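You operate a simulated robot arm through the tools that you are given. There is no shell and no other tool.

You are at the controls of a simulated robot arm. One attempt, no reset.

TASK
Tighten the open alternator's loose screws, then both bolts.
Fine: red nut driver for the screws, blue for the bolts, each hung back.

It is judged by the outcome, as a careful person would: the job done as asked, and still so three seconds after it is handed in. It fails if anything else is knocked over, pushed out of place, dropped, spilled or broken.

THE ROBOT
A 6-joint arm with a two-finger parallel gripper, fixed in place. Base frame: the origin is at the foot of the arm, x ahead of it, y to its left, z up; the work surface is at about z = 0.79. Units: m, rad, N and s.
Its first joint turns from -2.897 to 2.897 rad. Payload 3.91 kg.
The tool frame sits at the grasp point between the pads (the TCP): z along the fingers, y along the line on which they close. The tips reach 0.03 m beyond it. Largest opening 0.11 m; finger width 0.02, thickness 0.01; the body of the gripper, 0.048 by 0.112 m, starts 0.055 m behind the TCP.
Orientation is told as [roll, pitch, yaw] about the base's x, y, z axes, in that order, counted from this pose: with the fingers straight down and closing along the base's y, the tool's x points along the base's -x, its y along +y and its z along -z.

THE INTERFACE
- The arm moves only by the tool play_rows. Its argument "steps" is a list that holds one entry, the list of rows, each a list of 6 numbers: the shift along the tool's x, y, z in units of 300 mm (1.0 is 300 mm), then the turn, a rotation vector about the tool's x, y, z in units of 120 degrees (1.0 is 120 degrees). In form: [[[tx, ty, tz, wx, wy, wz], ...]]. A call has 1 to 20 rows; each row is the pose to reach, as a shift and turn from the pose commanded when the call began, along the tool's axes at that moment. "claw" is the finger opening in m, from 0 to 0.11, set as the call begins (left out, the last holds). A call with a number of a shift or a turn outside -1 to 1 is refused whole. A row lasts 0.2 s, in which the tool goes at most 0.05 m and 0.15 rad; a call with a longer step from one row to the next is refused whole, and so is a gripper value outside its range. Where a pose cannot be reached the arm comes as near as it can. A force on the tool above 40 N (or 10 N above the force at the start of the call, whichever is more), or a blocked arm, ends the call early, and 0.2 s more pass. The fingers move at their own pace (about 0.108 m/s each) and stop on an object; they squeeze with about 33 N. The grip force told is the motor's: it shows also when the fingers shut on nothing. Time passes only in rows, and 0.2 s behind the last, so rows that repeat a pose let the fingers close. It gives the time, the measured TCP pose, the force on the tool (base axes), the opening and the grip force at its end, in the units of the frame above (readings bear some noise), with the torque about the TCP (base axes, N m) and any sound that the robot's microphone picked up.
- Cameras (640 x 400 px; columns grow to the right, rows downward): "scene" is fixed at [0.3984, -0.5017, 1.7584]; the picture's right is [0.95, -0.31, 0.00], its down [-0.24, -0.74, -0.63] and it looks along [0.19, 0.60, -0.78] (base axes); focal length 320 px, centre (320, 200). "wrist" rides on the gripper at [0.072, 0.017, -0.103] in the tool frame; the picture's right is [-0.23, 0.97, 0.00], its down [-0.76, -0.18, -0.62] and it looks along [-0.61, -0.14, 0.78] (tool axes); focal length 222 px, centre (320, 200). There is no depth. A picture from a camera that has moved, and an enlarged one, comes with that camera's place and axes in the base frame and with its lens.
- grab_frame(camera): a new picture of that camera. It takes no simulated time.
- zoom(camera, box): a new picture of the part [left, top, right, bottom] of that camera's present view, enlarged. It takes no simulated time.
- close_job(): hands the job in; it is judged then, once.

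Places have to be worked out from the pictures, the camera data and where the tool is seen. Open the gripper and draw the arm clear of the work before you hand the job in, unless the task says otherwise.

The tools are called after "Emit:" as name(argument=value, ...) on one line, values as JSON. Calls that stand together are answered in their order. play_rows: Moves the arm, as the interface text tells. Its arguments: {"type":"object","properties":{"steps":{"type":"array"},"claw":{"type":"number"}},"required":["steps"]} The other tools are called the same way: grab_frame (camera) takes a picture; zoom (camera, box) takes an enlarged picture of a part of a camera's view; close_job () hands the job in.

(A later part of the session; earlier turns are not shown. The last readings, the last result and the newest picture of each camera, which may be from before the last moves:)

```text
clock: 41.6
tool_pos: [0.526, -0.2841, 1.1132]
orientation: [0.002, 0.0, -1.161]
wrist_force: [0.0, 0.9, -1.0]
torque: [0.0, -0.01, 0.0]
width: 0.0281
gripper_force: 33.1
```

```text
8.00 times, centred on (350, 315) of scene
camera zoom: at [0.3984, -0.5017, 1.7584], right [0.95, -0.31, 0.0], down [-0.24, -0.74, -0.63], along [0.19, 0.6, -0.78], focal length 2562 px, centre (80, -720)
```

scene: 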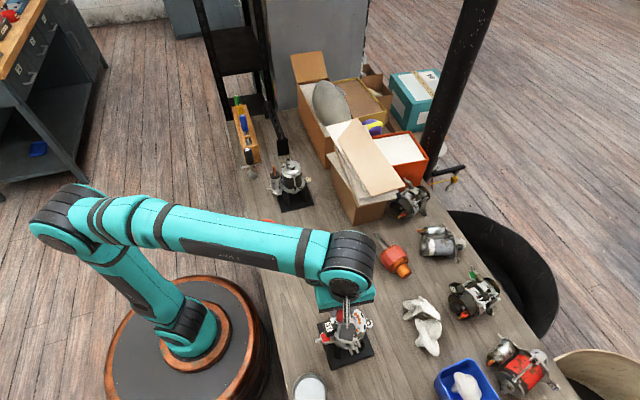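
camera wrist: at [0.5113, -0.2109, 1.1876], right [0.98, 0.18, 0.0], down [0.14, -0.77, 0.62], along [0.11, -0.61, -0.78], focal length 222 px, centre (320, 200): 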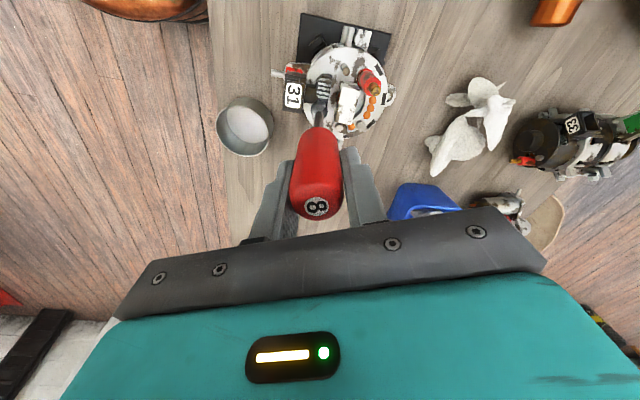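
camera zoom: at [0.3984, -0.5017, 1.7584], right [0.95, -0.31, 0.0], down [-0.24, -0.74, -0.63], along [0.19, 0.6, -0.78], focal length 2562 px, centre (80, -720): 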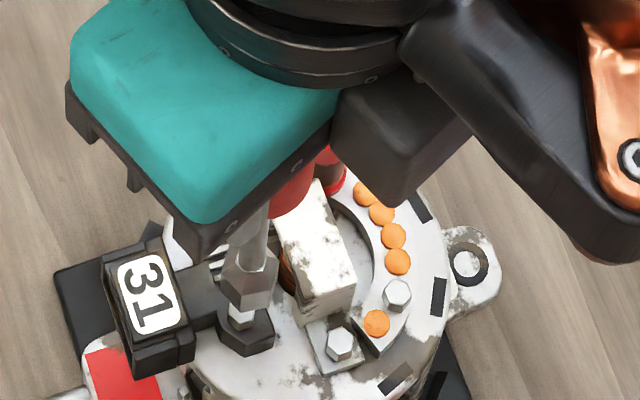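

The crops show a real ~2.2° tilt of the driver about the closing axis (cap toward tool +x). I tilt the tool to make the driver vertical again and nudge the tip ~2 mm over the head, then check both views.

Emit:
play_rows(steps=[[[-0.009, -0.0017, 0, 0.0016, 0.0092, 0], [-0.0177, -0.0034, 0, 0.0033, 0.0184, 0], [-0.0177, -0.0034, 0, 0.0033, 0.0184, 0]]])

Emit:
zoom(camera="scene", box=[336, 316, 354, 338])

Emit:
zoom(camera="wrist", box=[300, 85, 340, 125])

Emit:
zoom(camera="scene", box=[330, 290, 370, 340])

```text
clock: 42.4
tool_pos: [0.5269, -0.29, 1.114]
orientation: [-0.005, 0.038, -1.158]
wrist_force: [0.0, 0.5, -1.0]
torque: [-0.01, -0.01, 0.03]
width: 0.0282
gripper_force: 33.3
```

```text
16.00 times, centred on (345, 327) of scene
camera zoom: at [0.3984, -0.5017, 1.7584], right [0.95, -0.31, 0.0], down [-0.24, -0.74, -0.63], along [0.19, 0.6, -0.78], focal length 5124 px, centre (-80, -1832)
```

zoom: 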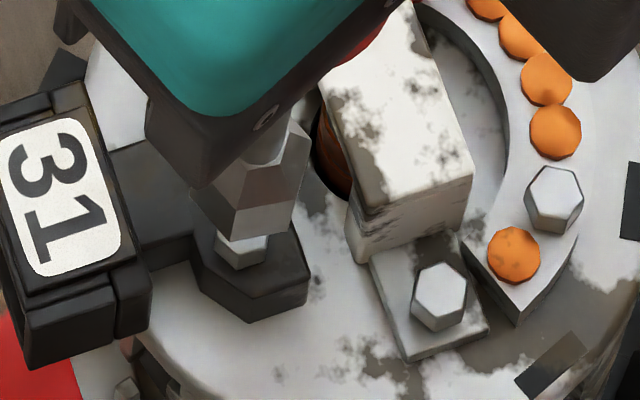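

```text
10.00 times, centred on (320, 105) of wrist
camera zoom: at [0.5152, -0.2198, 1.2197], right [0.98, 0.18, -0.01], down [0.15, -0.79, 0.59], along [0.1, -0.59, -0.8], focal length 2221 px, centre (320, 1150)
```

zoom: 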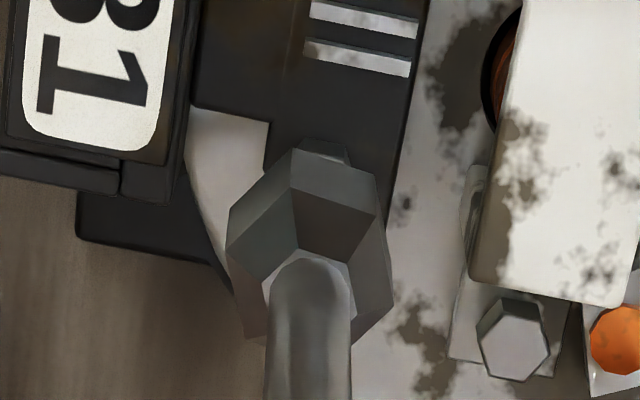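

```text
8.00 times, centred on (350, 315) of scene
camera zoom: at [0.3984, -0.5017, 1.7584], right [0.95, -0.31, 0.0], down [-0.24, -0.74, -0.63], along [0.19, 0.6, -0.78], focal length 2562 px, centre (80, -720)
```

zoom: 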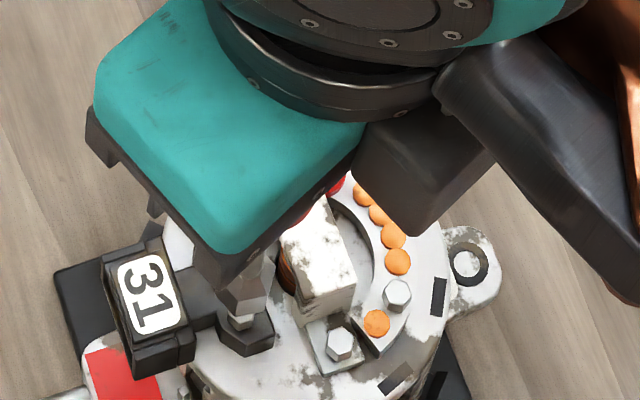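

The tip now sits over A within ~1 mm in both views, with the driver vertical. I lower 27 mm along the vertical, gently.

Emit:
play_rows(steps=[[[-0.0007, 0.0001, 0.0167, 0, 0, 0], [-0.0013, 0.0002, 0.0333, 0, 0, 0], [-0.002, 0.0003, 0.05, 0, 0, 0], [-0.0023, 0.0004, 0.06, 0, 0, 0], [-0.0027, 0.0005, 0.07, 0, 0, 0], [-0.0031, 0.0006, 0.08, 0, 0, 0], [-0.0035, 0.0006, 0.09, 0, 0, 0]]])

Emit:
zoom(camera="scene", box=[336, 316, 354, 338])

Emit:
zoom(camera="wrist", box=[300, 85, 340, 125])

```text
clock: 44.0
tool_pos: [0.5273, -0.2905, 1.0866]
orientation: [-0.005, 0.038, -1.16]
wrist_force: [0.0, -1.0, -1.3]
torque: [0.03, -0.03, 0.02]
width: 0.0282
gripper_force: 33.4
```

```text
16.00 times, centred on (345, 327) of scene
camera zoom: at [0.3984, -0.5017, 1.7584], right [0.95, -0.31, 0.0], down [-0.24, -0.74, -0.63], along [0.19, 0.6, -0.78], focal length 5124 px, centre (-80, -1832)
```

zoom: 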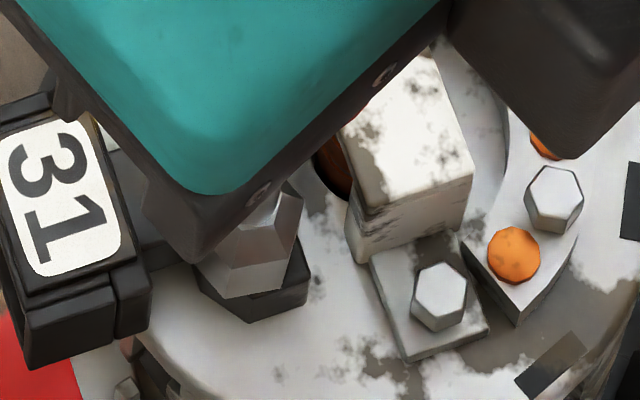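

```text
10.00 times, centred on (320, 105) of wrist
camera zoom: at [0.5156, -0.2199, 1.1928], right [0.98, 0.18, -0.01], down [0.15, -0.79, 0.6], along [0.1, -0.59, -0.8], focal length 2221 px, centre (320, 1150)
```

zoom: 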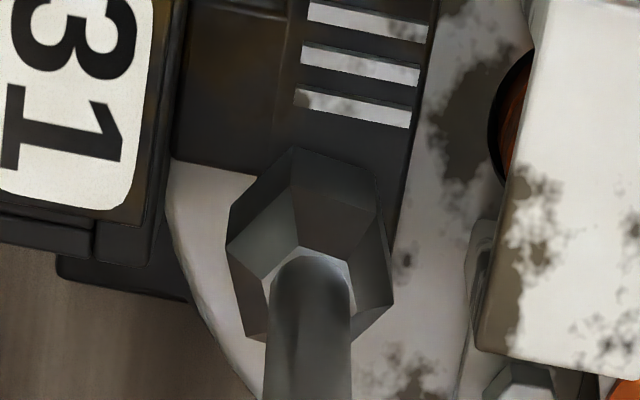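

Engaged again without force. I lower a few mm more to set the socket on the flange so the driver can stand while I re-grip it centred.

Emit:
play_rows(steps=[[[-0.0001, 0, 0.0033, 0, 0, 0], [-0.0003, 0, 0.0067, 0, 0, 0], [-0.0004, 0.0001, 0.01, 0, 0, 0]]])

```text
clock: 44.8
tool_pos: [0.5255, -0.2898, 1.0859]
orientation: [-0.004, 0.036, -1.158]
wrist_force: [2.0, -0.6, 21.5]
torque: [0.07, -0.43, -0.03]
width: 0.028
gripper_force: 33.0
```

Contact at 21 N: the socket has bottomed. I relieve 1 mm, then open the fingers only to 36 mm to let the driver stand.

Emit:
play_rows(steps=[[[0, 0, -0.0033, 0, 0, 0]]])

Emit:
play_rows(steps=[[[0, 0, 0, 0, 0, 0], [0, 0, 0, 0, 0, 0]]], claw=0.034)

Emit:
grab_frame(camera="wrist")

Emit:
zoom(camera="wrist", box=[240, 60, 400, 240])

```text
clock: 45.2
tool_pos: [0.5272, -0.2883, 1.0849]
orientation: [-0.006, 0.038, -1.159]
wrist_force: [-3.0, 1.1, 11.0]
torque: [0.13, 0.55, 0.01]
width: 0.0281
gripper_force: 33.1
```

```text
clock: 45.8
tool_pos: [0.5267, -0.2889, 1.0851]
orientation: [-0.005, 0.04, -1.158]
wrist_force: [0.2, 0.5, 1.2]
torque: [-0.02, -0.02, -0.01]
width: 0.0339
gripper_force: 0.0
```

```text
taken
camera wrist: at [0.5155, -0.2195, 1.1912], right [0.98, 0.18, -0.01], down [0.15, -0.79, 0.59], along [0.1, -0.59, -0.8], focal length 222 px, centre (320, 200)
```

wrist: 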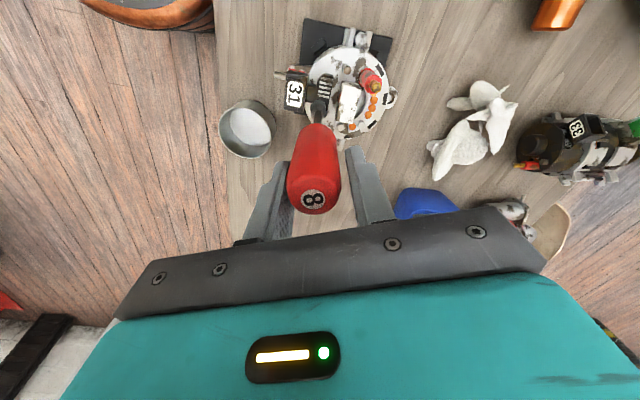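

```text
2.22 times, centred on (320, 150) of wrist
camera zoom: at [0.5155, -0.2195, 1.1912], right [0.98, 0.18, -0.01], down [0.15, -0.79, 0.59], along [0.1, -0.59, -0.8], focal length 494 px, centre (320, 311)
```

zoom: 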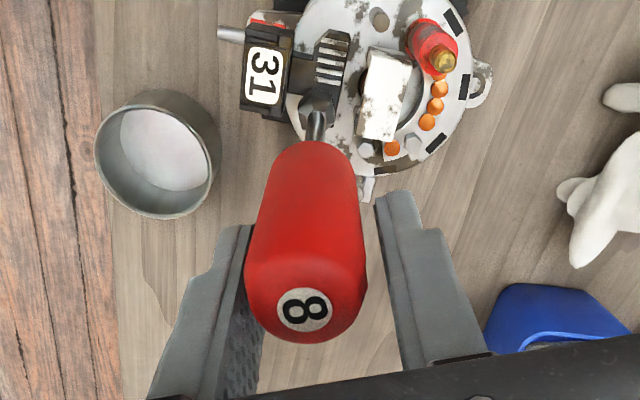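

The driver stands upright on the screw; its cap shows the handle axis was ~10.5 mm off the pad centre. I level the tool and shift 10.5 mm along tool x so the pads are centred on the handle.

Emit:
play_rows(steps=[[[0.012, 0, 0, -0.0011, -0.0061, 0], [0.024, 0, 0, -0.0022, -0.0122, 0], [0.035, 0, 0, -0.0033, -0.0184, 0], [0.035, 0, 0, -0.0033, -0.0184, 0]]])

Emit:
zoom(camera="wrist", box=[240, 60, 400, 240])

Emit:
zoom(camera="wrist", box=[300, 85, 340, 125])

```text
clock: 46.8
tool_pos: [0.5229, -0.2797, 1.0846]
orientation: [0.004, -0.002, -1.158]
wrist_force: [-0.1, -0.2, -0.4]
torque: [0.0, -0.01, 0.0]
width: 0.0339
gripper_force: 0.2
```

```text
2.22 times, centred on (320, 150) of wrist
camera zoom: at [0.5089, -0.2062, 1.1888], right [0.98, 0.18, 0.0], down [0.14, -0.77, 0.62], along [0.11, -0.61, -0.78], focal length 494 px, centre (320, 311)
```

zoom: 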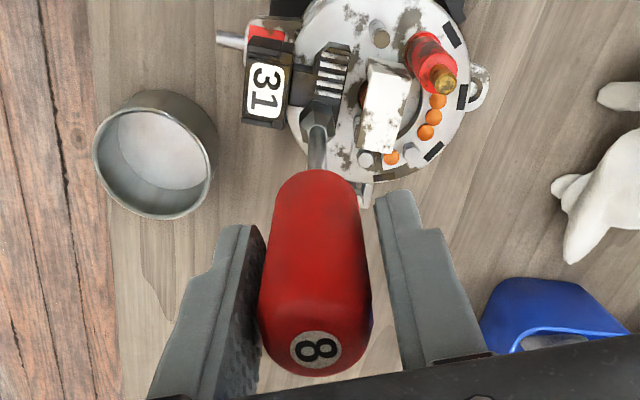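

```text
10.00 times, centred on (320, 105) of wrist
camera zoom: at [0.5089, -0.2062, 1.1888], right [0.98, 0.18, 0.0], down [0.14, -0.77, 0.62], along [0.11, -0.61, -0.78], focal length 2221 px, centre (320, 1150)
```

zoom: 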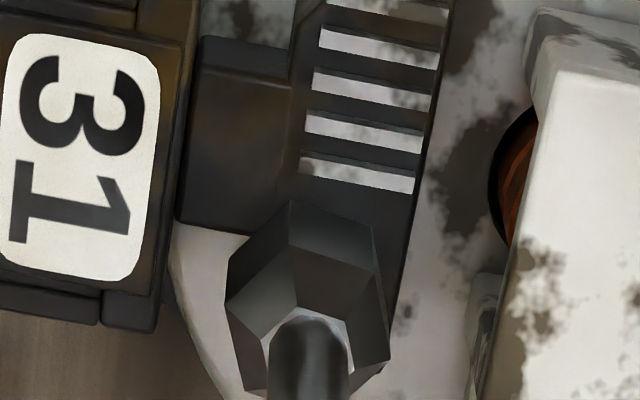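

The handle is now centred (cap ≈+1.7 mm, tip ≈−1.2 mm along tool x). I close the fingers again.

Emit:
play_rows(steps=[[[0, 0, 0, 0, 0, 0], [0, 0, 0, 0, 0, 0], [0, 0, 0, 0, 0, 0]]], claw=0.01)

Emit:
zoom(camera="wrist", box=[300, 85, 340, 125])

Emit:
zoom(camera="wrist", box=[240, 60, 400, 240])

```text
clock: 47.6
tool_pos: [0.522, -0.2799, 1.0858]
orientation: [0.0, -0.002, -1.158]
wrist_force: [-0.2, -0.6, 0.6]
torque: [-0.05, 0.1, 0.0]
width: 0.0283
gripper_force: 32.7
```

```text
10.00 times, centred on (320, 105) of wrist
camera zoom: at [0.5089, -0.2062, 1.1888], right [0.98, 0.18, 0.0], down [0.14, -0.77, 0.62], along [0.11, -0.61, -0.78], focal length 2221 px, centre (320, 1150)
```

zoom: 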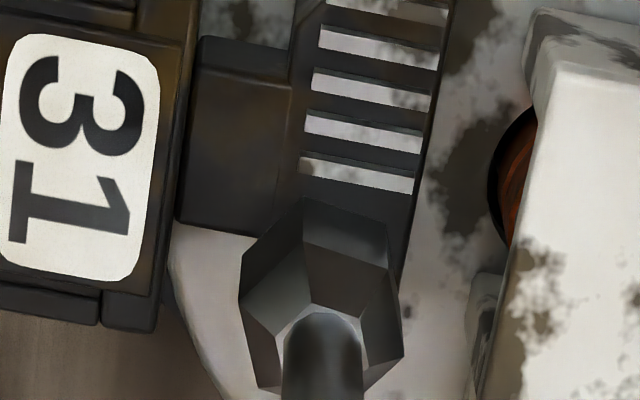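

```text
2.22 times, centred on (320, 150) of wrist
camera zoom: at [0.5089, -0.2062, 1.1888], right [0.98, 0.18, 0.0], down [0.14, -0.77, 0.62], along [0.11, -0.61, -0.78], focal length 494 px, centre (320, 311)
```

zoom: 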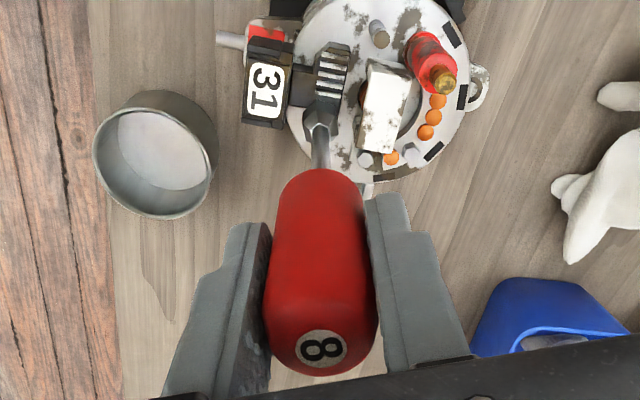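

Closing shifted the driver ~1.3 mm along tool y, so I ease that back and turn 120° clockwise about the tip's position, slightly relieved from the flange.

Emit:
play_rows(steps=[[[0.0003, -0.0034, -0.0017, 0, 0, 0.0667], [0.0005, -0.0028, -0.0017, 0, 0, 0.1333], [0.0006, -0.0022, -0.0017, 0, 0, 0.2], [0.0006, -0.0015, -0.0017, 0, 0, 0.2667], [0.0006, -0.0009, -0.0017, 0, 0, 0.3333], [0.0004, -0.0002, -0.0017, 0, 0, 0.4], [0.0001, 0.0003, -0.0017, 0, 0, 0.4667], [-0.0001, 0.0009, -0.0017, 0, 0, 0.5333], [-0.0006, 0.0014, -0.0017, 0, 0, 0.6], [-0.001, 0.0018, -0.0017, 0, 0, 0.6667], [-0.0016, 0.0022, -0.0017, 0, 0, 0.7333], [-0.0021, 0.0025, -0.0017, 0, 0, 0.8], [-0.0028, 0.0028, -0.0017, 0, 0, 0.8667], [-0.0034, 0.0029, -0.0017, 0, 0, 0.9333], [-0.004, 0.003, -0.0017, 0, 0, 1.0]]])

Emit:
zoom(camera="wrist", box=[300, 85, 340, 125])

Emit:
zoom(camera="scene", box=[336, 316, 354, 338])

```text
clock: 50.8
tool_pos: [0.5233, -0.2803, 1.0846]
orientation: [0.001, 0.001, 3.029]
wrist_force: [0.6, -7.3, 10.4]
torque: [-0.9, -0.07, 0.02]
width: 0.0281
gripper_force: 33.4
```

```text
10.00 times, centred on (320, 105) of wrist
camera zoom: at [0.5932, -0.3048, 1.1888], right [-0.34, -0.94, 0.0], down [-0.74, 0.26, 0.62], along [-0.59, 0.21, -0.78], focal length 2221 px, centre (320, 1150)
```

zoom: 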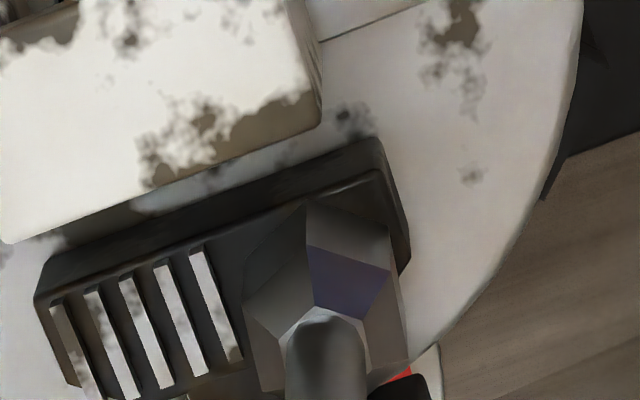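

```text
16.00 times, centred on (345, 327) of scene
camera zoom: at [0.3984, -0.5017, 1.7584], right [0.95, -0.31, 0.0], down [-0.24, -0.74, -0.63], along [0.19, 0.6, -0.78], focal length 5124 px, centre (-80, -1832)
```

zoom: 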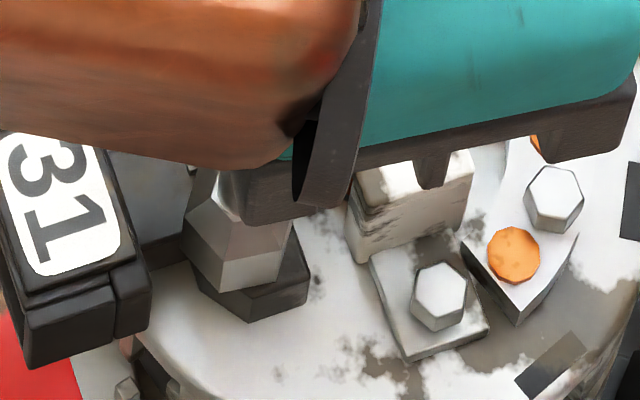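

Yaw reached −186.5°, with ~7 N of sideways and 10 N upward reaction at the tip. I lift 30 mm and inspect the screw's orientation and gap.

Emit:
play_rows(steps=[[[0, 0, -0.0333, 0, 0, 0], [0, 0, -0.0667, 0, 0, 0], [0, 0, -0.1333, 0, 0, 0], [0, 0, -0.2, 0, 0, 0]]])

Emit:
zoom(camera="scene", box=[336, 316, 354, 338])

Emit:
zoom(camera="wrist", box=[300, 65, 340, 105])

Emit:
zoom(camera="wrist", box=[240, 60, 400, 240])

```text
clock: 51.8
tool_pos: [0.5233, -0.2794, 1.1461]
orientation: [0.0, 0.002, 3.029]
wrist_force: [0.4, -0.2, -1.4]
torque: [-0.03, 0.01, -0.03]
width: 0.0282
gripper_force: 33.6
```

```text
16.00 times, centred on (345, 327) of scene
camera zoom: at [0.3984, -0.5017, 1.7584], right [0.95, -0.31, 0.0], down [-0.24, -0.74, -0.63], along [0.19, 0.6, -0.78], focal length 5124 px, centre (-80, -1832)
```

zoom: 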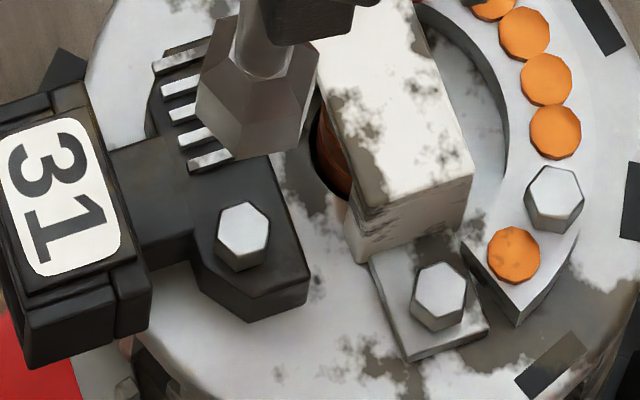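

```text
10.00 times, centred on (320, 85) of wrist
camera zoom: at [0.5933, -0.3042, 1.2494], right [-0.33, -0.94, 0.0], down [-0.74, 0.26, 0.62], along [-0.59, 0.21, -0.78], focal length 2221 px, centre (320, 1350)
```

zoom: 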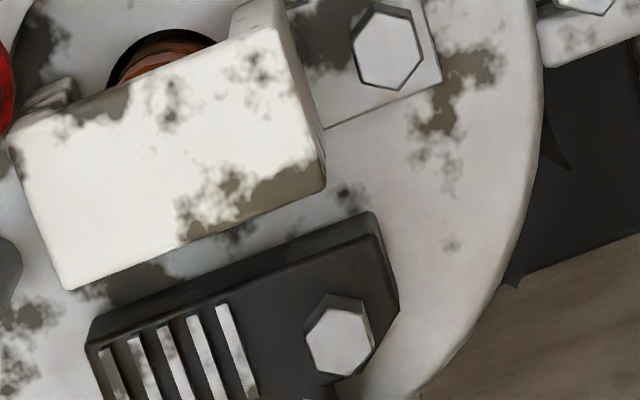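

```text
2.22 times, centred on (320, 150) of wrist
camera zoom: at [0.5933, -0.3042, 1.2494], right [-0.33, -0.94, 0.0], down [-0.74, 0.26, 0.62], along [-0.59, 0.21, -0.78], focal length 494 px, centre (320, 311)
```

zoom: 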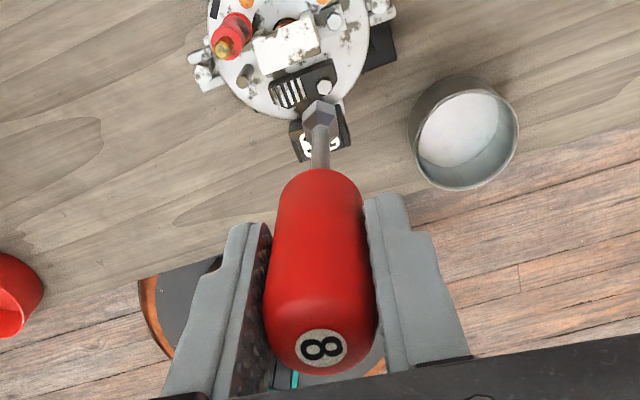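

The head is visibly rotated and slightly lower. I zoom in to judge the remaining gap.

Emit:
zoom(camera="wrist", box=[310, 85, 334, 109])

Emit:
zoom(camera="scene", box=[337, 320, 347, 332])

```text
16.00 times, centred on (322, 97) of wrist
camera zoom: at [0.5933, -0.3042, 1.2494], right [-0.33, -0.94, 0.0], down [-0.74, 0.26, 0.62], along [-0.59, 0.21, -0.78], focal length 3554 px, centre (288, 1848)
```

zoom: 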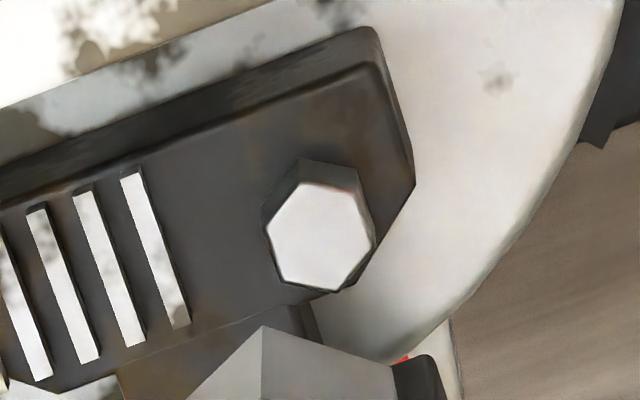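

```text
16.00 times, centred on (342, 326) of scene
camera zoom: at [0.3984, -0.5017, 1.7584], right [0.95, -0.31, 0.0], down [-0.24, -0.74, -0.63], along [0.19, 0.6, -0.78], focal length 5124 px, centre (-32, -1816)
```

zoom: 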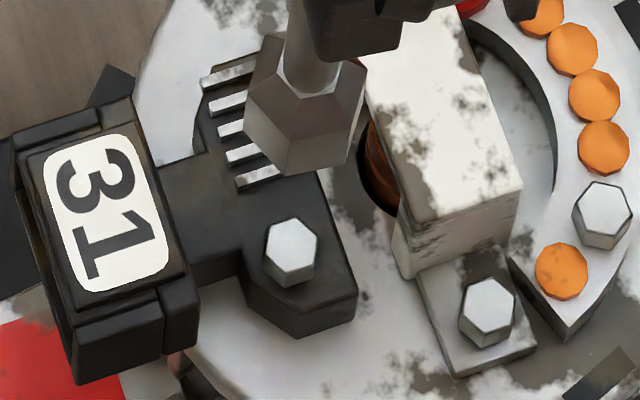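

The screw has turned ~260° and dropped about 2 mm; about 10° of hex play is visible. I measure the free-hanging tip once more before rotating back for another stroke.

Emit:
zoom(camera="wrist", box=[308, 92, 332, 116])

Emit:
zoom(camera="wrist", box=[296, 185, 344, 235])

```text
16.00 times, centred on (320, 104) of wrist
camera zoom: at [0.5933, -0.3042, 1.2494], right [-0.33, -0.94, 0.0], down [-0.74, 0.26, 0.62], along [-0.59, 0.21, -0.78], focal length 3554 px, centre (320, 1736)
```

zoom: 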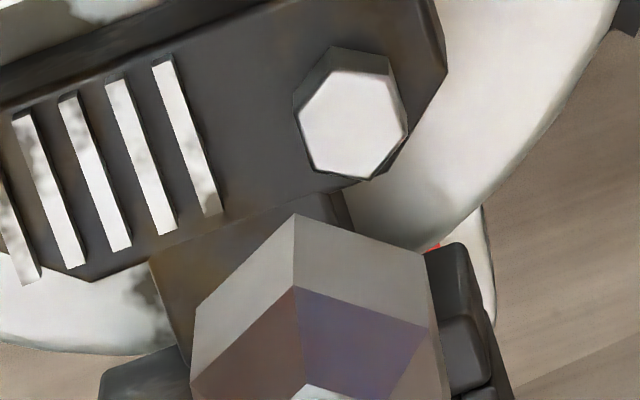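

```text
8.00 times, centred on (320, 210) of wrist
camera zoom: at [0.5933, -0.3042, 1.2494], right [-0.33, -0.94, 0.0], down [-0.74, 0.26, 0.62], along [-0.59, 0.21, -0.78], focal length 1777 px, centre (320, 120)
```

zoom: 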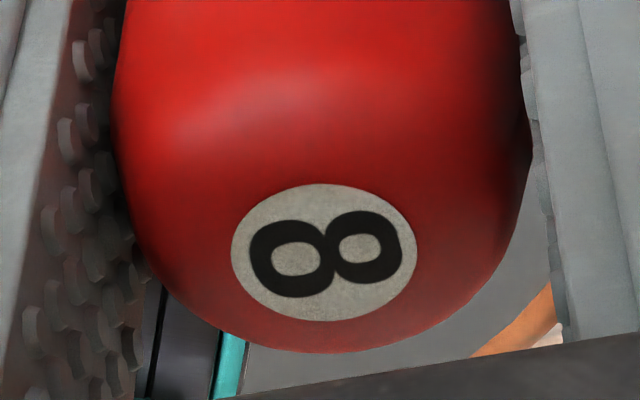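

Tip measured at ≈(0.522,-0.2794), i.e. 2 mm too far in +y, which explains the side force. I rotate back counter-clockwise 306° in the air for the next stroke (three calls).

Emit:
play_rows(steps=[[[-0.0005, -0.0002, 0, 0, 0, -0.0667], [-0.001, -0.0004, 0, 0, 0, -0.1333], [-0.0016, -0.0005, 0, 0, 0, -0.2], [-0.0021, -0.0007, 0, 0, 0, -0.2667], [-0.0026, -0.0009, 0, 0, 0, -0.3333], [-0.0032, -0.001, 0, 0, 0, -0.4], [-0.0037, -0.0012, 0, 0, 0, -0.4667], [-0.0042, -0.0014, 0, 0, 0, -0.5333], [-0.0047, -0.0016, 0, 0, 0, -0.6], [-0.0053, -0.0017, 0, 0, 0, -0.6667], [-0.0058, -0.0019, 0, 0, 0, -0.7333], [-0.0063, -0.0021, 0, 0, 0, -0.8], [-0.0068, -0.0023, 0, 0, 0, -0.8667], [-0.0074, -0.0024, 0, 0, 0, -0.9333], [-0.0079, -0.0026, 0, 0, 0, -1.0]]])

Emit:
play_rows(steps=[[[-0.0005, -0.0002, 0, 0, 0, -0.0667], [-0.001, -0.0004, 0, 0, 0, -0.1333], [-0.0016, -0.0005, 0, 0, 0, -0.2], [-0.0021, -0.0007, 0, 0, 0, -0.2667], [-0.0026, -0.0009, 0, 0, 0, -0.3333], [-0.0032, -0.001, 0, 0, 0, -0.4], [-0.0037, -0.0012, 0, 0, 0, -0.4667], [-0.0042, -0.0014, 0, 0, 0, -0.5333], [-0.0047, -0.0016, 0, 0, 0, -0.6], [-0.0053, -0.0017, 0, 0, 0, -0.6667], [-0.0058, -0.0019, 0, 0, 0, -0.7333], [-0.0063, -0.0021, 0, 0, 0, -0.8], [-0.0068, -0.0023, 0, 0, 0, -0.8667], [-0.0074, -0.0024, 0, 0, 0, -0.9333], [-0.0079, -0.0026, 0, 0, 0, -1.0]]])

Emit:
play_rows(steps=[[[-0.0005, -0.0005, 0, 0, 0, -0.0688], [-0.001, -0.001, 0, 0, 0, -0.1375], [-0.0014, -0.0014, 0, 0, 0, -0.2063], [-0.0019, -0.0019, 0, 0, 0, -0.275], [-0.0023, -0.0023, 0, 0, 0, -0.3438], [-0.0028, -0.0028, 0, 0, 0, -0.4125], [-0.0033, -0.0033, 0, 0, 0, -0.4813], [-0.0037, -0.0037, 0, 0, 0, -0.55]]])

Emit:
zoom(camera="wrist", box=[300, 75, 340, 115])

Emit:
zoom(camera="scene", box=[337, 316, 351, 332])

```text
clock: 55.0
tool_pos: [0.5233, -0.2793, 1.1447]
orientation: [0.0, -0.001, -1.157]
wrist_force: [-0.2, -0.3, -0.7]
torque: [-0.02, 0.02, 0.03]
width: 0.0279
gripper_force: 32.9
```

```text
clock: 58.2
tool_pos: [0.5217, -0.2816, 1.1452]
orientation: [-0.003, -0.001, 0.936]
wrist_force: [0.0, 0.0, -1.3]
torque: [-0.06, 0.0, 0.0]
width: 0.0278
gripper_force: 32.7
```

```text
clock: 60.0
tool_pos: [0.523, -0.2829, 1.1453]
orientation: [-0.001, 0.002, 2.091]
wrist_force: [0.5, -0.1, -1.9]
torque: [0.04, -0.01, 0.03]
width: 0.0277
gripper_force: 33.2
```

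```text
10.00 times, centred on (320, 95) of wrist
camera zoom: at [0.5441, -0.353, 1.2493], right [-0.96, -0.28, 0.0], down [-0.22, 0.75, 0.62], along [-0.18, 0.6, -0.78], focal length 2221 px, centre (320, 1250)
```

zoom: 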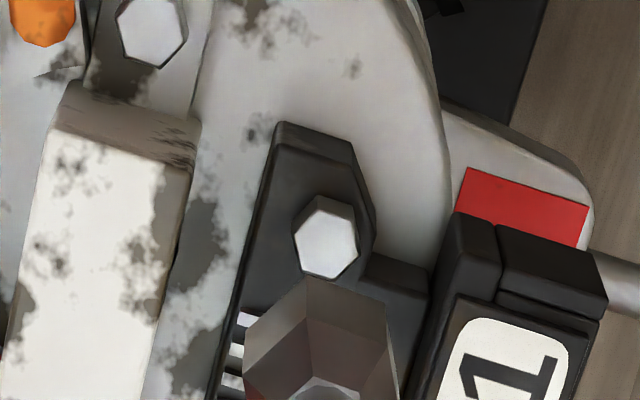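

```text
16.00 times, centred on (344, 324) of scene
camera zoom: at [0.3984, -0.5017, 1.7584], right [0.95, -0.31, 0.0], down [-0.24, -0.74, -0.63], along [0.19, 0.6, -0.78], focal length 5124 px, centre (-64, -1784)
```

zoom: 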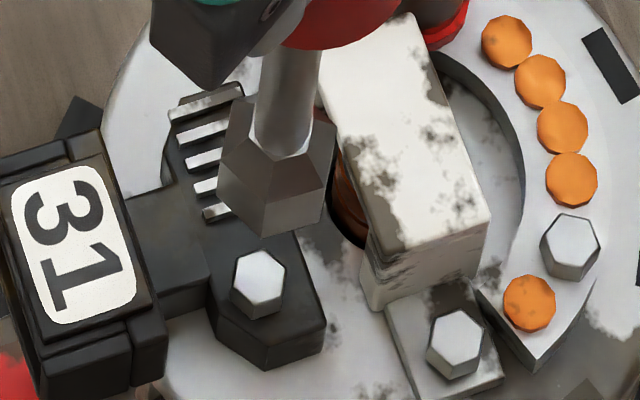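

Now at yaw 119.8° with the tip over A within about 1 mm. I lower 57 mm onto the head, slowing at the end.

Emit:
play_rows(steps=[[[0, 0, 0.04, 0, 0, 0], [0, 0, 0.08, 0, 0, 0], [0, 0, 0.12, 0, 0, 0], [0, 0, 0.14, 0, 0, 0], [0, 0, 0.155, 0, 0, 0], [0, 0, 0.17, 0, 0, 0], [0, 0, 0.18, 0, 0, 0], [0, 0, 0.19, 0, 0, 0]]])

Emit:
zoom(camera="scene", box=[337, 316, 351, 332])

Emit:
zoom(camera="wrist", box=[300, 85, 340, 125])

```text
clock: 61.8
tool_pos: [0.5236, -0.2819, 1.0897]
orientation: [-0.001, 0.002, 2.088]
wrist_force: [3.1, 0.7, 25.2]
torque: [0.25, -0.59, 0.02]
width: 0.0282
gripper_force: 33.0
```

```text
16.00 times, centred on (344, 324) of scene
camera zoom: at [0.3984, -0.5017, 1.7584], right [0.95, -0.31, 0.0], down [-0.24, -0.74, -0.63], along [0.19, 0.6, -0.78], focal length 5124 px, centre (-64, -1784)
```

zoom: 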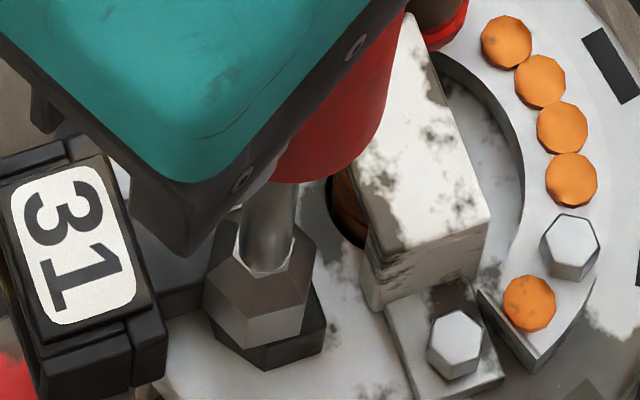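

```text
10.00 times, centred on (320, 105) of wrist
camera zoom: at [0.5433, -0.353, 1.1932], right [-0.96, -0.28, 0.0], down [-0.22, 0.75, 0.62], along [-0.17, 0.6, -0.78], focal length 2221 px, centre (320, 1150)
```

zoom: 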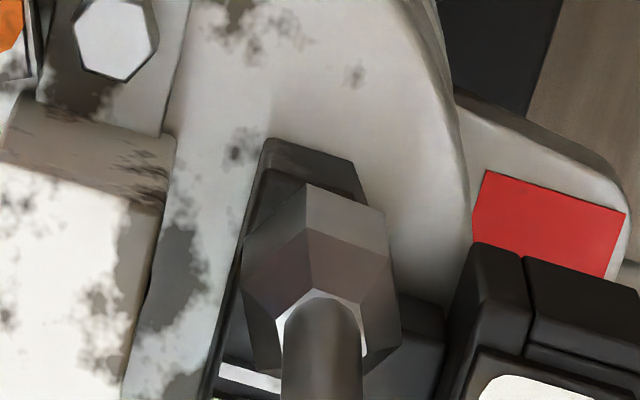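

25 N contact ~4 mm above the seated height: the socket is catching on the head's corners; the head's hex is ~8° counter-clockwise of the socket. I raise 4 mm, rotate 8° counter-clockwise, and lower again gently.

Emit:
play_rows(steps=[[[0, 0, -0.0133, 0, 0, 0], [-0.0003, -0.0005, -0.0133, 0, 0, -0.0667], [-0.0003, -0.0005, -0.0067, 0, 0, -0.0667], [-0.0003, -0.0005, 0, 0, 0, -0.0667], [-0.0003, -0.0005, 0.0, 0, 0, -0.0667]]])

```text
clock: 63.0
tool_pos: [0.5238, -0.2815, 1.0899]
orientation: [-0.001, 0.004, 2.227]
wrist_force: [-1.3, -4.8, 26.5]
torque: [-0.59, 0.47, 0.08]
width: 0.0282
gripper_force: 32.8
```

Same contact height. I look closely at where the socket edge is touching.

Emit:
zoom(camera="scene", box=[337, 318, 351, 334])

Emit:
zoom(camera="wrist", box=[306, 95, 334, 125])

```text
16.00 times, centred on (344, 326) of scene
camera zoom: at [0.3984, -0.5017, 1.7584], right [0.95, -0.31, 0.0], down [-0.24, -0.74, -0.63], along [0.19, 0.6, -0.78], focal length 5124 px, centre (-64, -1816)
```

zoom: 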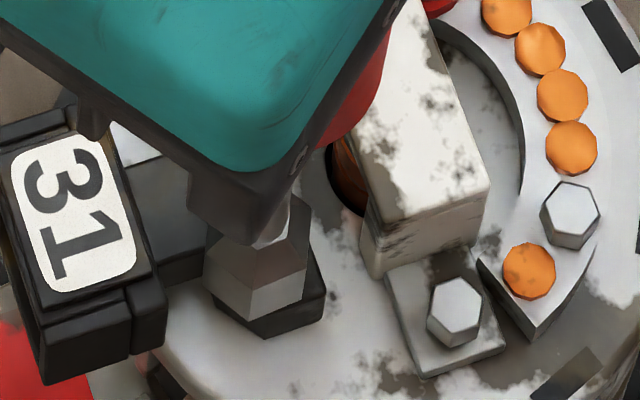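

```text
13.33 times, centred on (320, 110) of wrist
camera zoom: at [0.5524, -0.3493, 1.1934], right [-0.91, -0.41, 0.0], down [-0.33, 0.71, 0.62], along [-0.25, 0.57, -0.78], focal length 2962 px, centre (320, 1400)
```

zoom: 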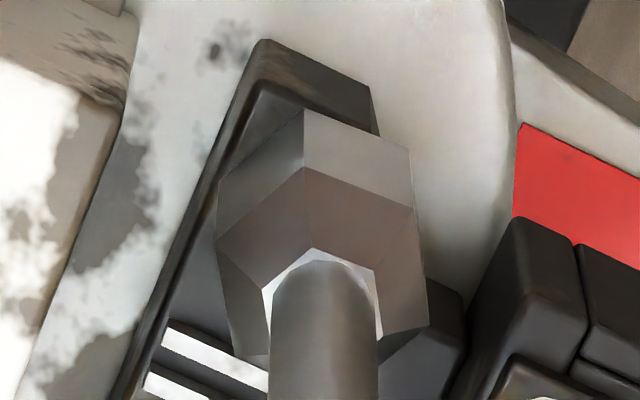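

Comparing at head-top level, the socket is ~1.8 mm too far toward −y and resting on the head. I raise 5 mm, shift +1.8 mm in y (+0.4 in x), and lower again.

Emit:
play_rows(steps=[[[0, 0, -0.0167, 0, 0, 0], [-0.004, -0.0047, -0.0167, 0, 0, 0], [-0.004, -0.0047, -0.0083, 0, 0, 0], [-0.004, -0.0047, 0, 0, 0, 0], [-0.004, -0.0047, 0.0033, 0, 0, 0]]])

Emit:
zoom(camera="scene", box=[337, 318, 351, 334])

```text
clock: 64.2
tool_pos: [0.5232, -0.2802, 1.0888]
orientation: [-0.001, 0.003, 2.226]
wrist_force: [-2.8, -4.0, 25.6]
torque: [-0.41, 0.58, 0.06]
width: 0.0281
gripper_force: 32.9
```

```text
16.00 times, centred on (344, 326) of scene
camera zoom: at [0.3984, -0.5017, 1.7584], right [0.95, -0.31, 0.0], down [-0.24, -0.74, -0.63], along [0.19, 0.6, -0.78], focal length 5124 px, centre (-64, -1816)
```

zoom: 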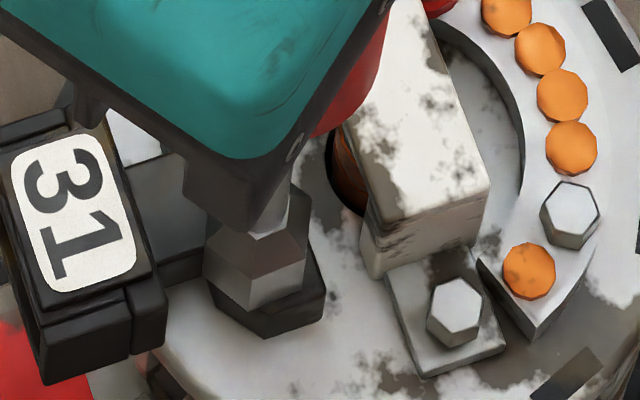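

Still resting on the head; the torque balance puts the contact toward −x/+y of the tip, agreeing with the scene offset. I lift 3 mm, shift (−0.3, +0.6) mm with a 3° turn, and lower again.

Emit:
play_rows(steps=[[[0, 0, -0.0133, 0, 0, 0], [-0.0022, -0.0004, -0.0133, 0, 0, -0.025], [-0.0022, -0.0004, -0.005, 0, 0, -0.025], [-0.0022, -0.0004, 0, 0, 0, -0.025], [-0.0022, -0.0004, 0.0017, 0, 0, -0.025]]])

Emit:
zoom(camera="wrist", box=[306, 95, 334, 125])

```text
clock: 65.4
tool_pos: [0.5226, -0.2789, 1.0887]
orientation: [-0.003, 0.003, 2.279]
wrist_force: [-3.6, -6.1, 24.2]
torque: [-0.8, 0.45, 0.09]
width: 0.0282
gripper_force: 32.9
```

```text
13.33 times, centred on (320, 110) of wrist
camera zoom: at [0.5559, -0.3446, 1.1921], right [-0.89, -0.46, 0.0], down [-0.36, 0.69, 0.62], along [-0.28, 0.55, -0.78], focal length 2962 px, centre (320, 1400)
```

zoom: 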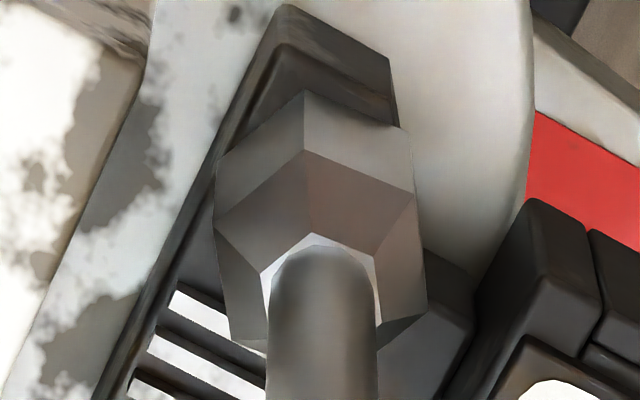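

The driver pivots in the pads when pressed off-centre (tip now displaced ~3 mm in tool x), so pressing is counter-productive. I lift 10 mm to free it and re-measure carefully.

Emit:
play_rows(steps=[[[0, 0, -0.0167, 0, 0, 0], [0, 0, -0.0333, 0, 0, 0]]])

Emit:
zoom(camera="scene", box=[337, 316, 351, 332])

Emit:
zoom(camera="wrist", box=[306, 90, 334, 120])

Emit:
zoom(camera="wrist", box=[240, 60, 400, 240])

```text
clock: 66.0
tool_pos: [0.5242, -0.2798, 1.0959]
orientation: [-0.002, 0.002, 2.281]
wrist_force: [-0.4, -0.8, -2.2]
torque: [0.08, -0.11, -0.01]
width: 0.0284
gripper_force: 33.0
```

```text
16.00 times, centred on (344, 324) of scene
camera zoom: at [0.3984, -0.5017, 1.7584], right [0.95, -0.31, 0.0], down [-0.24, -0.74, -0.63], along [0.19, 0.6, -0.78], focal length 5124 px, centre (-64, -1784)
```

zoom: 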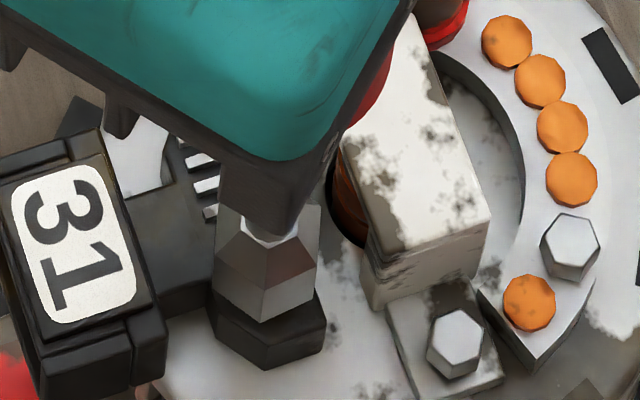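

```text
13.33 times, centred on (320, 105) of wrist
camera zoom: at [0.5577, -0.3449, 1.2003], right [-0.89, -0.46, 0.0], down [-0.36, 0.69, 0.62], along [-0.29, 0.55, -0.78], focal length 2962 px, centre (320, 1467)
```

zoom: 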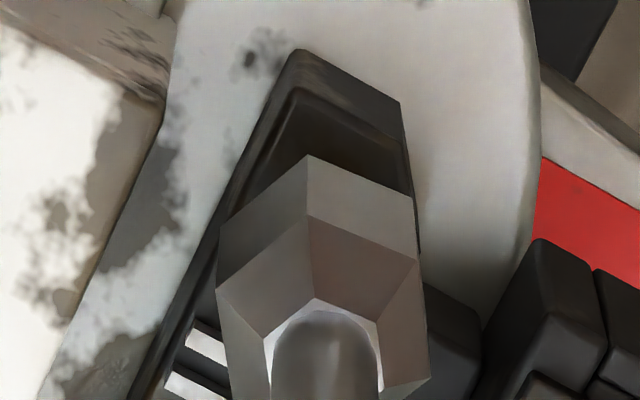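

```text
2.22 times, centred on (320, 150) of wrist
camera zoom: at [0.5577, -0.3449, 1.2003], right [-0.89, -0.46, 0.0], down [-0.36, 0.69, 0.62], along [-0.29, 0.55, -0.78], focal length 494 px, centre (320, 311)
```

zoom: 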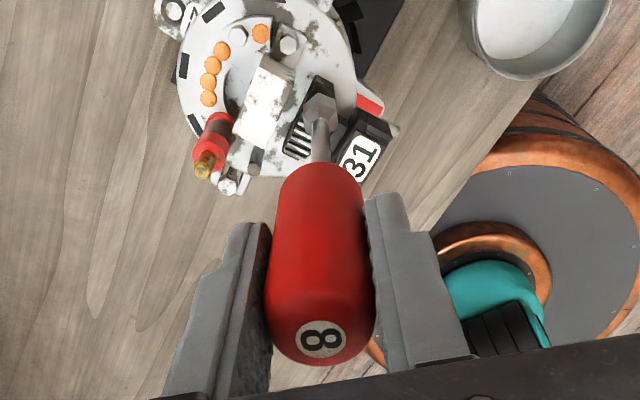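

Both views now agree the tip is ~2.2 mm too far in +x with y aligned. I shift it −2.2 mm in x and lower 5 mm only, to the height where contact would just begin.

Emit:
play_rows(steps=[[[-0.0044, 0.0059, 0, 0, 0, 0], [-0.0044, 0.0059, 0.0067, 0, 0, 0], [-0.0044, 0.0059, 0.0133, 0, 0, 0], [-0.0044, 0.0059, 0.0183, 0, 0, 0]]])

Emit:
zoom(camera="scene", box=[337, 316, 351, 332])

Emit:
zoom(camera="wrist", box=[306, 90, 334, 120])

```text
clock: 67.0
tool_pos: [0.5217, -0.2783, 1.0925]
orientation: [-0.003, 0.004, 2.279]
wrist_force: [-2.4, -0.8, 25.0]
torque: [-0.4, 0.41, 0.03]
width: 0.0279
gripper_force: 32.9
```

```text
16.00 times, centred on (344, 324) of scene
camera zoom: at [0.3984, -0.5017, 1.7584], right [0.95, -0.31, 0.0], down [-0.24, -0.74, -0.63], along [0.19, 0.6, -0.78], focal length 5124 px, centre (-64, -1784)
```

zoom: 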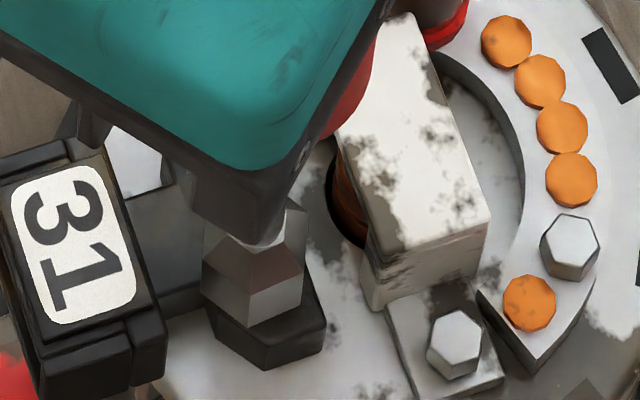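

```text
13.33 times, centred on (320, 105) of wrist
camera zoom: at [0.5547, -0.3438, 1.1969], right [-0.89, -0.46, 0.0], down [-0.36, 0.69, 0.62], along [-0.28, 0.55, -0.78], focal length 2962 px, centre (320, 1467)
```

zoom: 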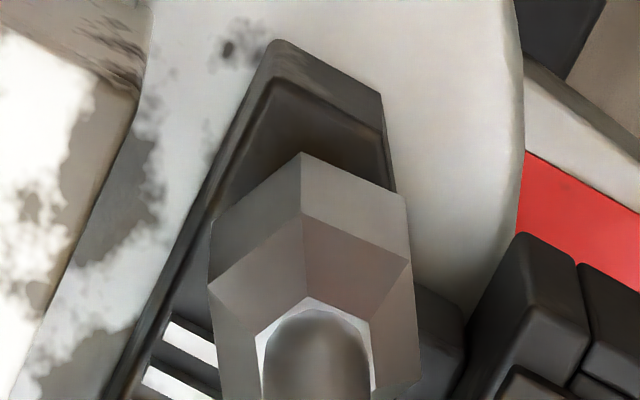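

Contact again, with the tip ≈1.3 mm too far in +y by both views (head top plane ≈0.952). I lift 4 mm, shift −1.3 mm in y, and lower by only 4 mm.

Emit:
play_rows(steps=[[[0, 0, -0.0133, 0, 0, 0], [0.0029, 0.0033, -0.0133, 0, 0, 0], [0.0029, 0.0033, -0.0067, 0, 0, 0], [0.0029, 0.0033, 0, 0, 0, 0]]])

Emit:
zoom(camera="scene", box=[337, 316, 351, 332])

Emit:
zoom(camera="wrist", box=[306, 90, 334, 120])

```text
clock: 68.0
tool_pos: [0.5211, -0.2809, 1.0902]
orientation: [-0.001, 0.002, 2.28]
wrist_force: [0.3, -0.3, -1.5]
torque: [0.03, 0.01, 0.01]
width: 0.0279
gripper_force: 32.9
```

```text
16.00 times, centred on (344, 324) of scene
camera zoom: at [0.3984, -0.5017, 1.7584], right [0.95, -0.31, 0.0], down [-0.24, -0.74, -0.63], along [0.19, 0.6, -0.78], focal length 5124 px, centre (-64, -1784)
```

zoom: 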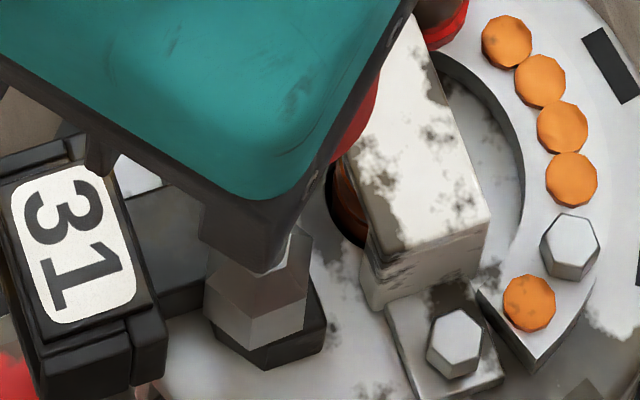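

```text
13.33 times, centred on (320, 105) of wrist
camera zoom: at [0.5548, -0.3466, 1.1947], right [-0.89, -0.46, 0.0], down [-0.36, 0.69, 0.62], along [-0.29, 0.55, -0.78], focal length 2962 px, centre (320, 1467)
```

zoom: 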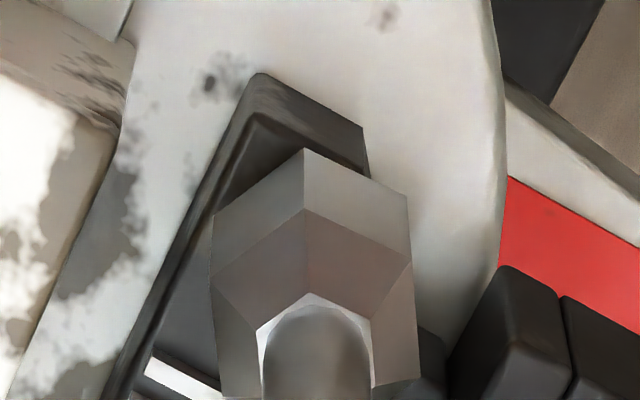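

It dropped in: z = 1.090 with no force. I lower 2 mm more and turn 120° clockwise about the measured tip axis.

Emit:
play_rows(steps=[[[0, 0, 0.0067, 0, 0, 0], [0.0001, -0.0007, 0.0067, 0, 0, 0.0667], [0.0004, -0.0015, 0.0067, 0, 0, 0.1333], [0.0007, -0.0021, 0.0067, 0, 0, 0.2], [0.0012, -0.0027, 0.0067, 0, 0, 0.2667], [0.0017, -0.0032, 0.0067, 0, 0, 0.3333], [0.0023, -0.0037, 0.0067, 0, 0, 0.4], [0.0029, -0.0041, 0.0067, 0, 0, 0.4667], [0.0036, -0.0044, 0.0067, 0, 0, 0.5333], [0.0043, -0.0046, 0.0067, 0, 0, 0.6]]])

Emit:
zoom(camera="wrist", box=[306, 90, 334, 120])

```text
clock: 70.2
tool_pos: [0.5218, -0.2795, 1.0905]
orientation: [-0.001, 0.001, 1.019]
wrist_force: [0.0, -0.8, -1.3]
torque: [0.03, 0.01, 0.02]
width: 0.028
gripper_force: 33.1
```

```text
13.33 times, centred on (320, 105) of wrist
camera zoom: at [0.4694, -0.3328, 1.1932], right [-0.71, 0.7, 0.0], down [0.55, 0.56, 0.62], along [0.44, 0.44, -0.78], focal length 2962 px, centre (320, 1467)
```

zoom: 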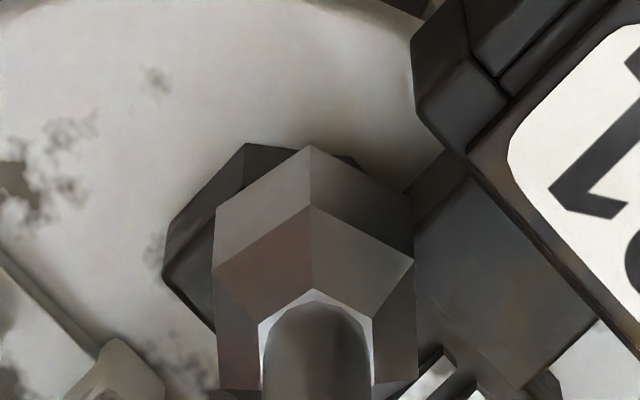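

Smooth with no side load. I continue another 120° clockwise.

Emit:
play_rows(steps=[[[0.0001, -0.0007, 0, 0, 0, 0.0667], [0.0004, -0.0015, 0, 0, 0, 0.1333], [0.0007, -0.0021, 0, 0, 0, 0.2], [0.0012, -0.0027, 0, 0, 0, 0.2667], [0.0017, -0.0032, 0, 0, 0, 0.3333], [0.0023, -0.0037, 0, 0, 0, 0.4], [0.0029, -0.0041, 0, 0, 0, 0.4667], [0.0036, -0.0044, 0, 0, 0, 0.5333], [0.0043, -0.0046, 0, 0, 0, 0.6], [0.0051, -0.0046, 0, 0, 0, 0.6667], [0.0058, -0.0046, 0, 0, 0, 0.7333], [0.0065, -0.0045, 0, 0, 0, 0.8], [0.0073, -0.0043, 0, 0, 0, 0.8667], [0.0079, -0.0039, 0, 0, 0, 0.9333], [0.0086, -0.0035, 0, 0, 0, 1.0]]])

Emit:
zoom(camera="wrist", box=[306, 90, 334, 120])

Emit:
zoom(camera="scene", box=[337, 316, 351, 332])

```text
clock: 73.4
tool_pos: [0.5214, -0.2847, 1.0896]
orientation: [0.001, -0.001, -1.073]
wrist_force: [0.5, 1.1, 3.4]
torque: [0.0, -0.15, 0.02]
width: 0.0279
gripper_force: 33.3
```

```text
13.33 times, centred on (320, 105) of wrist
camera zoom: at [0.502, -0.2119, 1.1928], right [0.96, 0.26, 0.0], down [0.21, -0.75, 0.62], along [0.17, -0.6, -0.78], focal length 2962 px, centre (320, 1467)
```

zoom: 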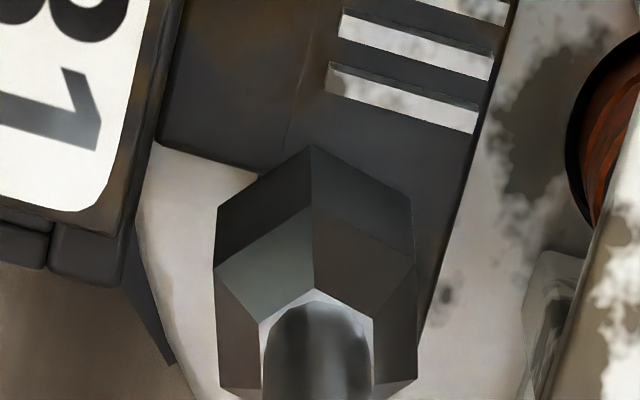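

```text
16.00 times, centred on (344, 324) of scene
camera zoom: at [0.3984, -0.5017, 1.7584], right [0.95, -0.31, 0.0], down [-0.24, -0.74, -0.63], along [0.19, 0.6, -0.78], focal length 5124 px, centre (-64, -1784)
```

zoom: 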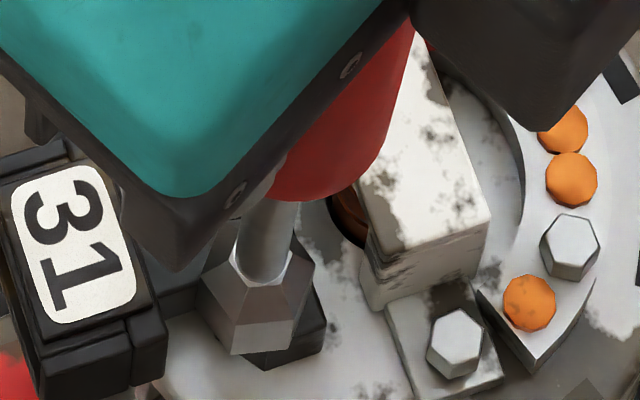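

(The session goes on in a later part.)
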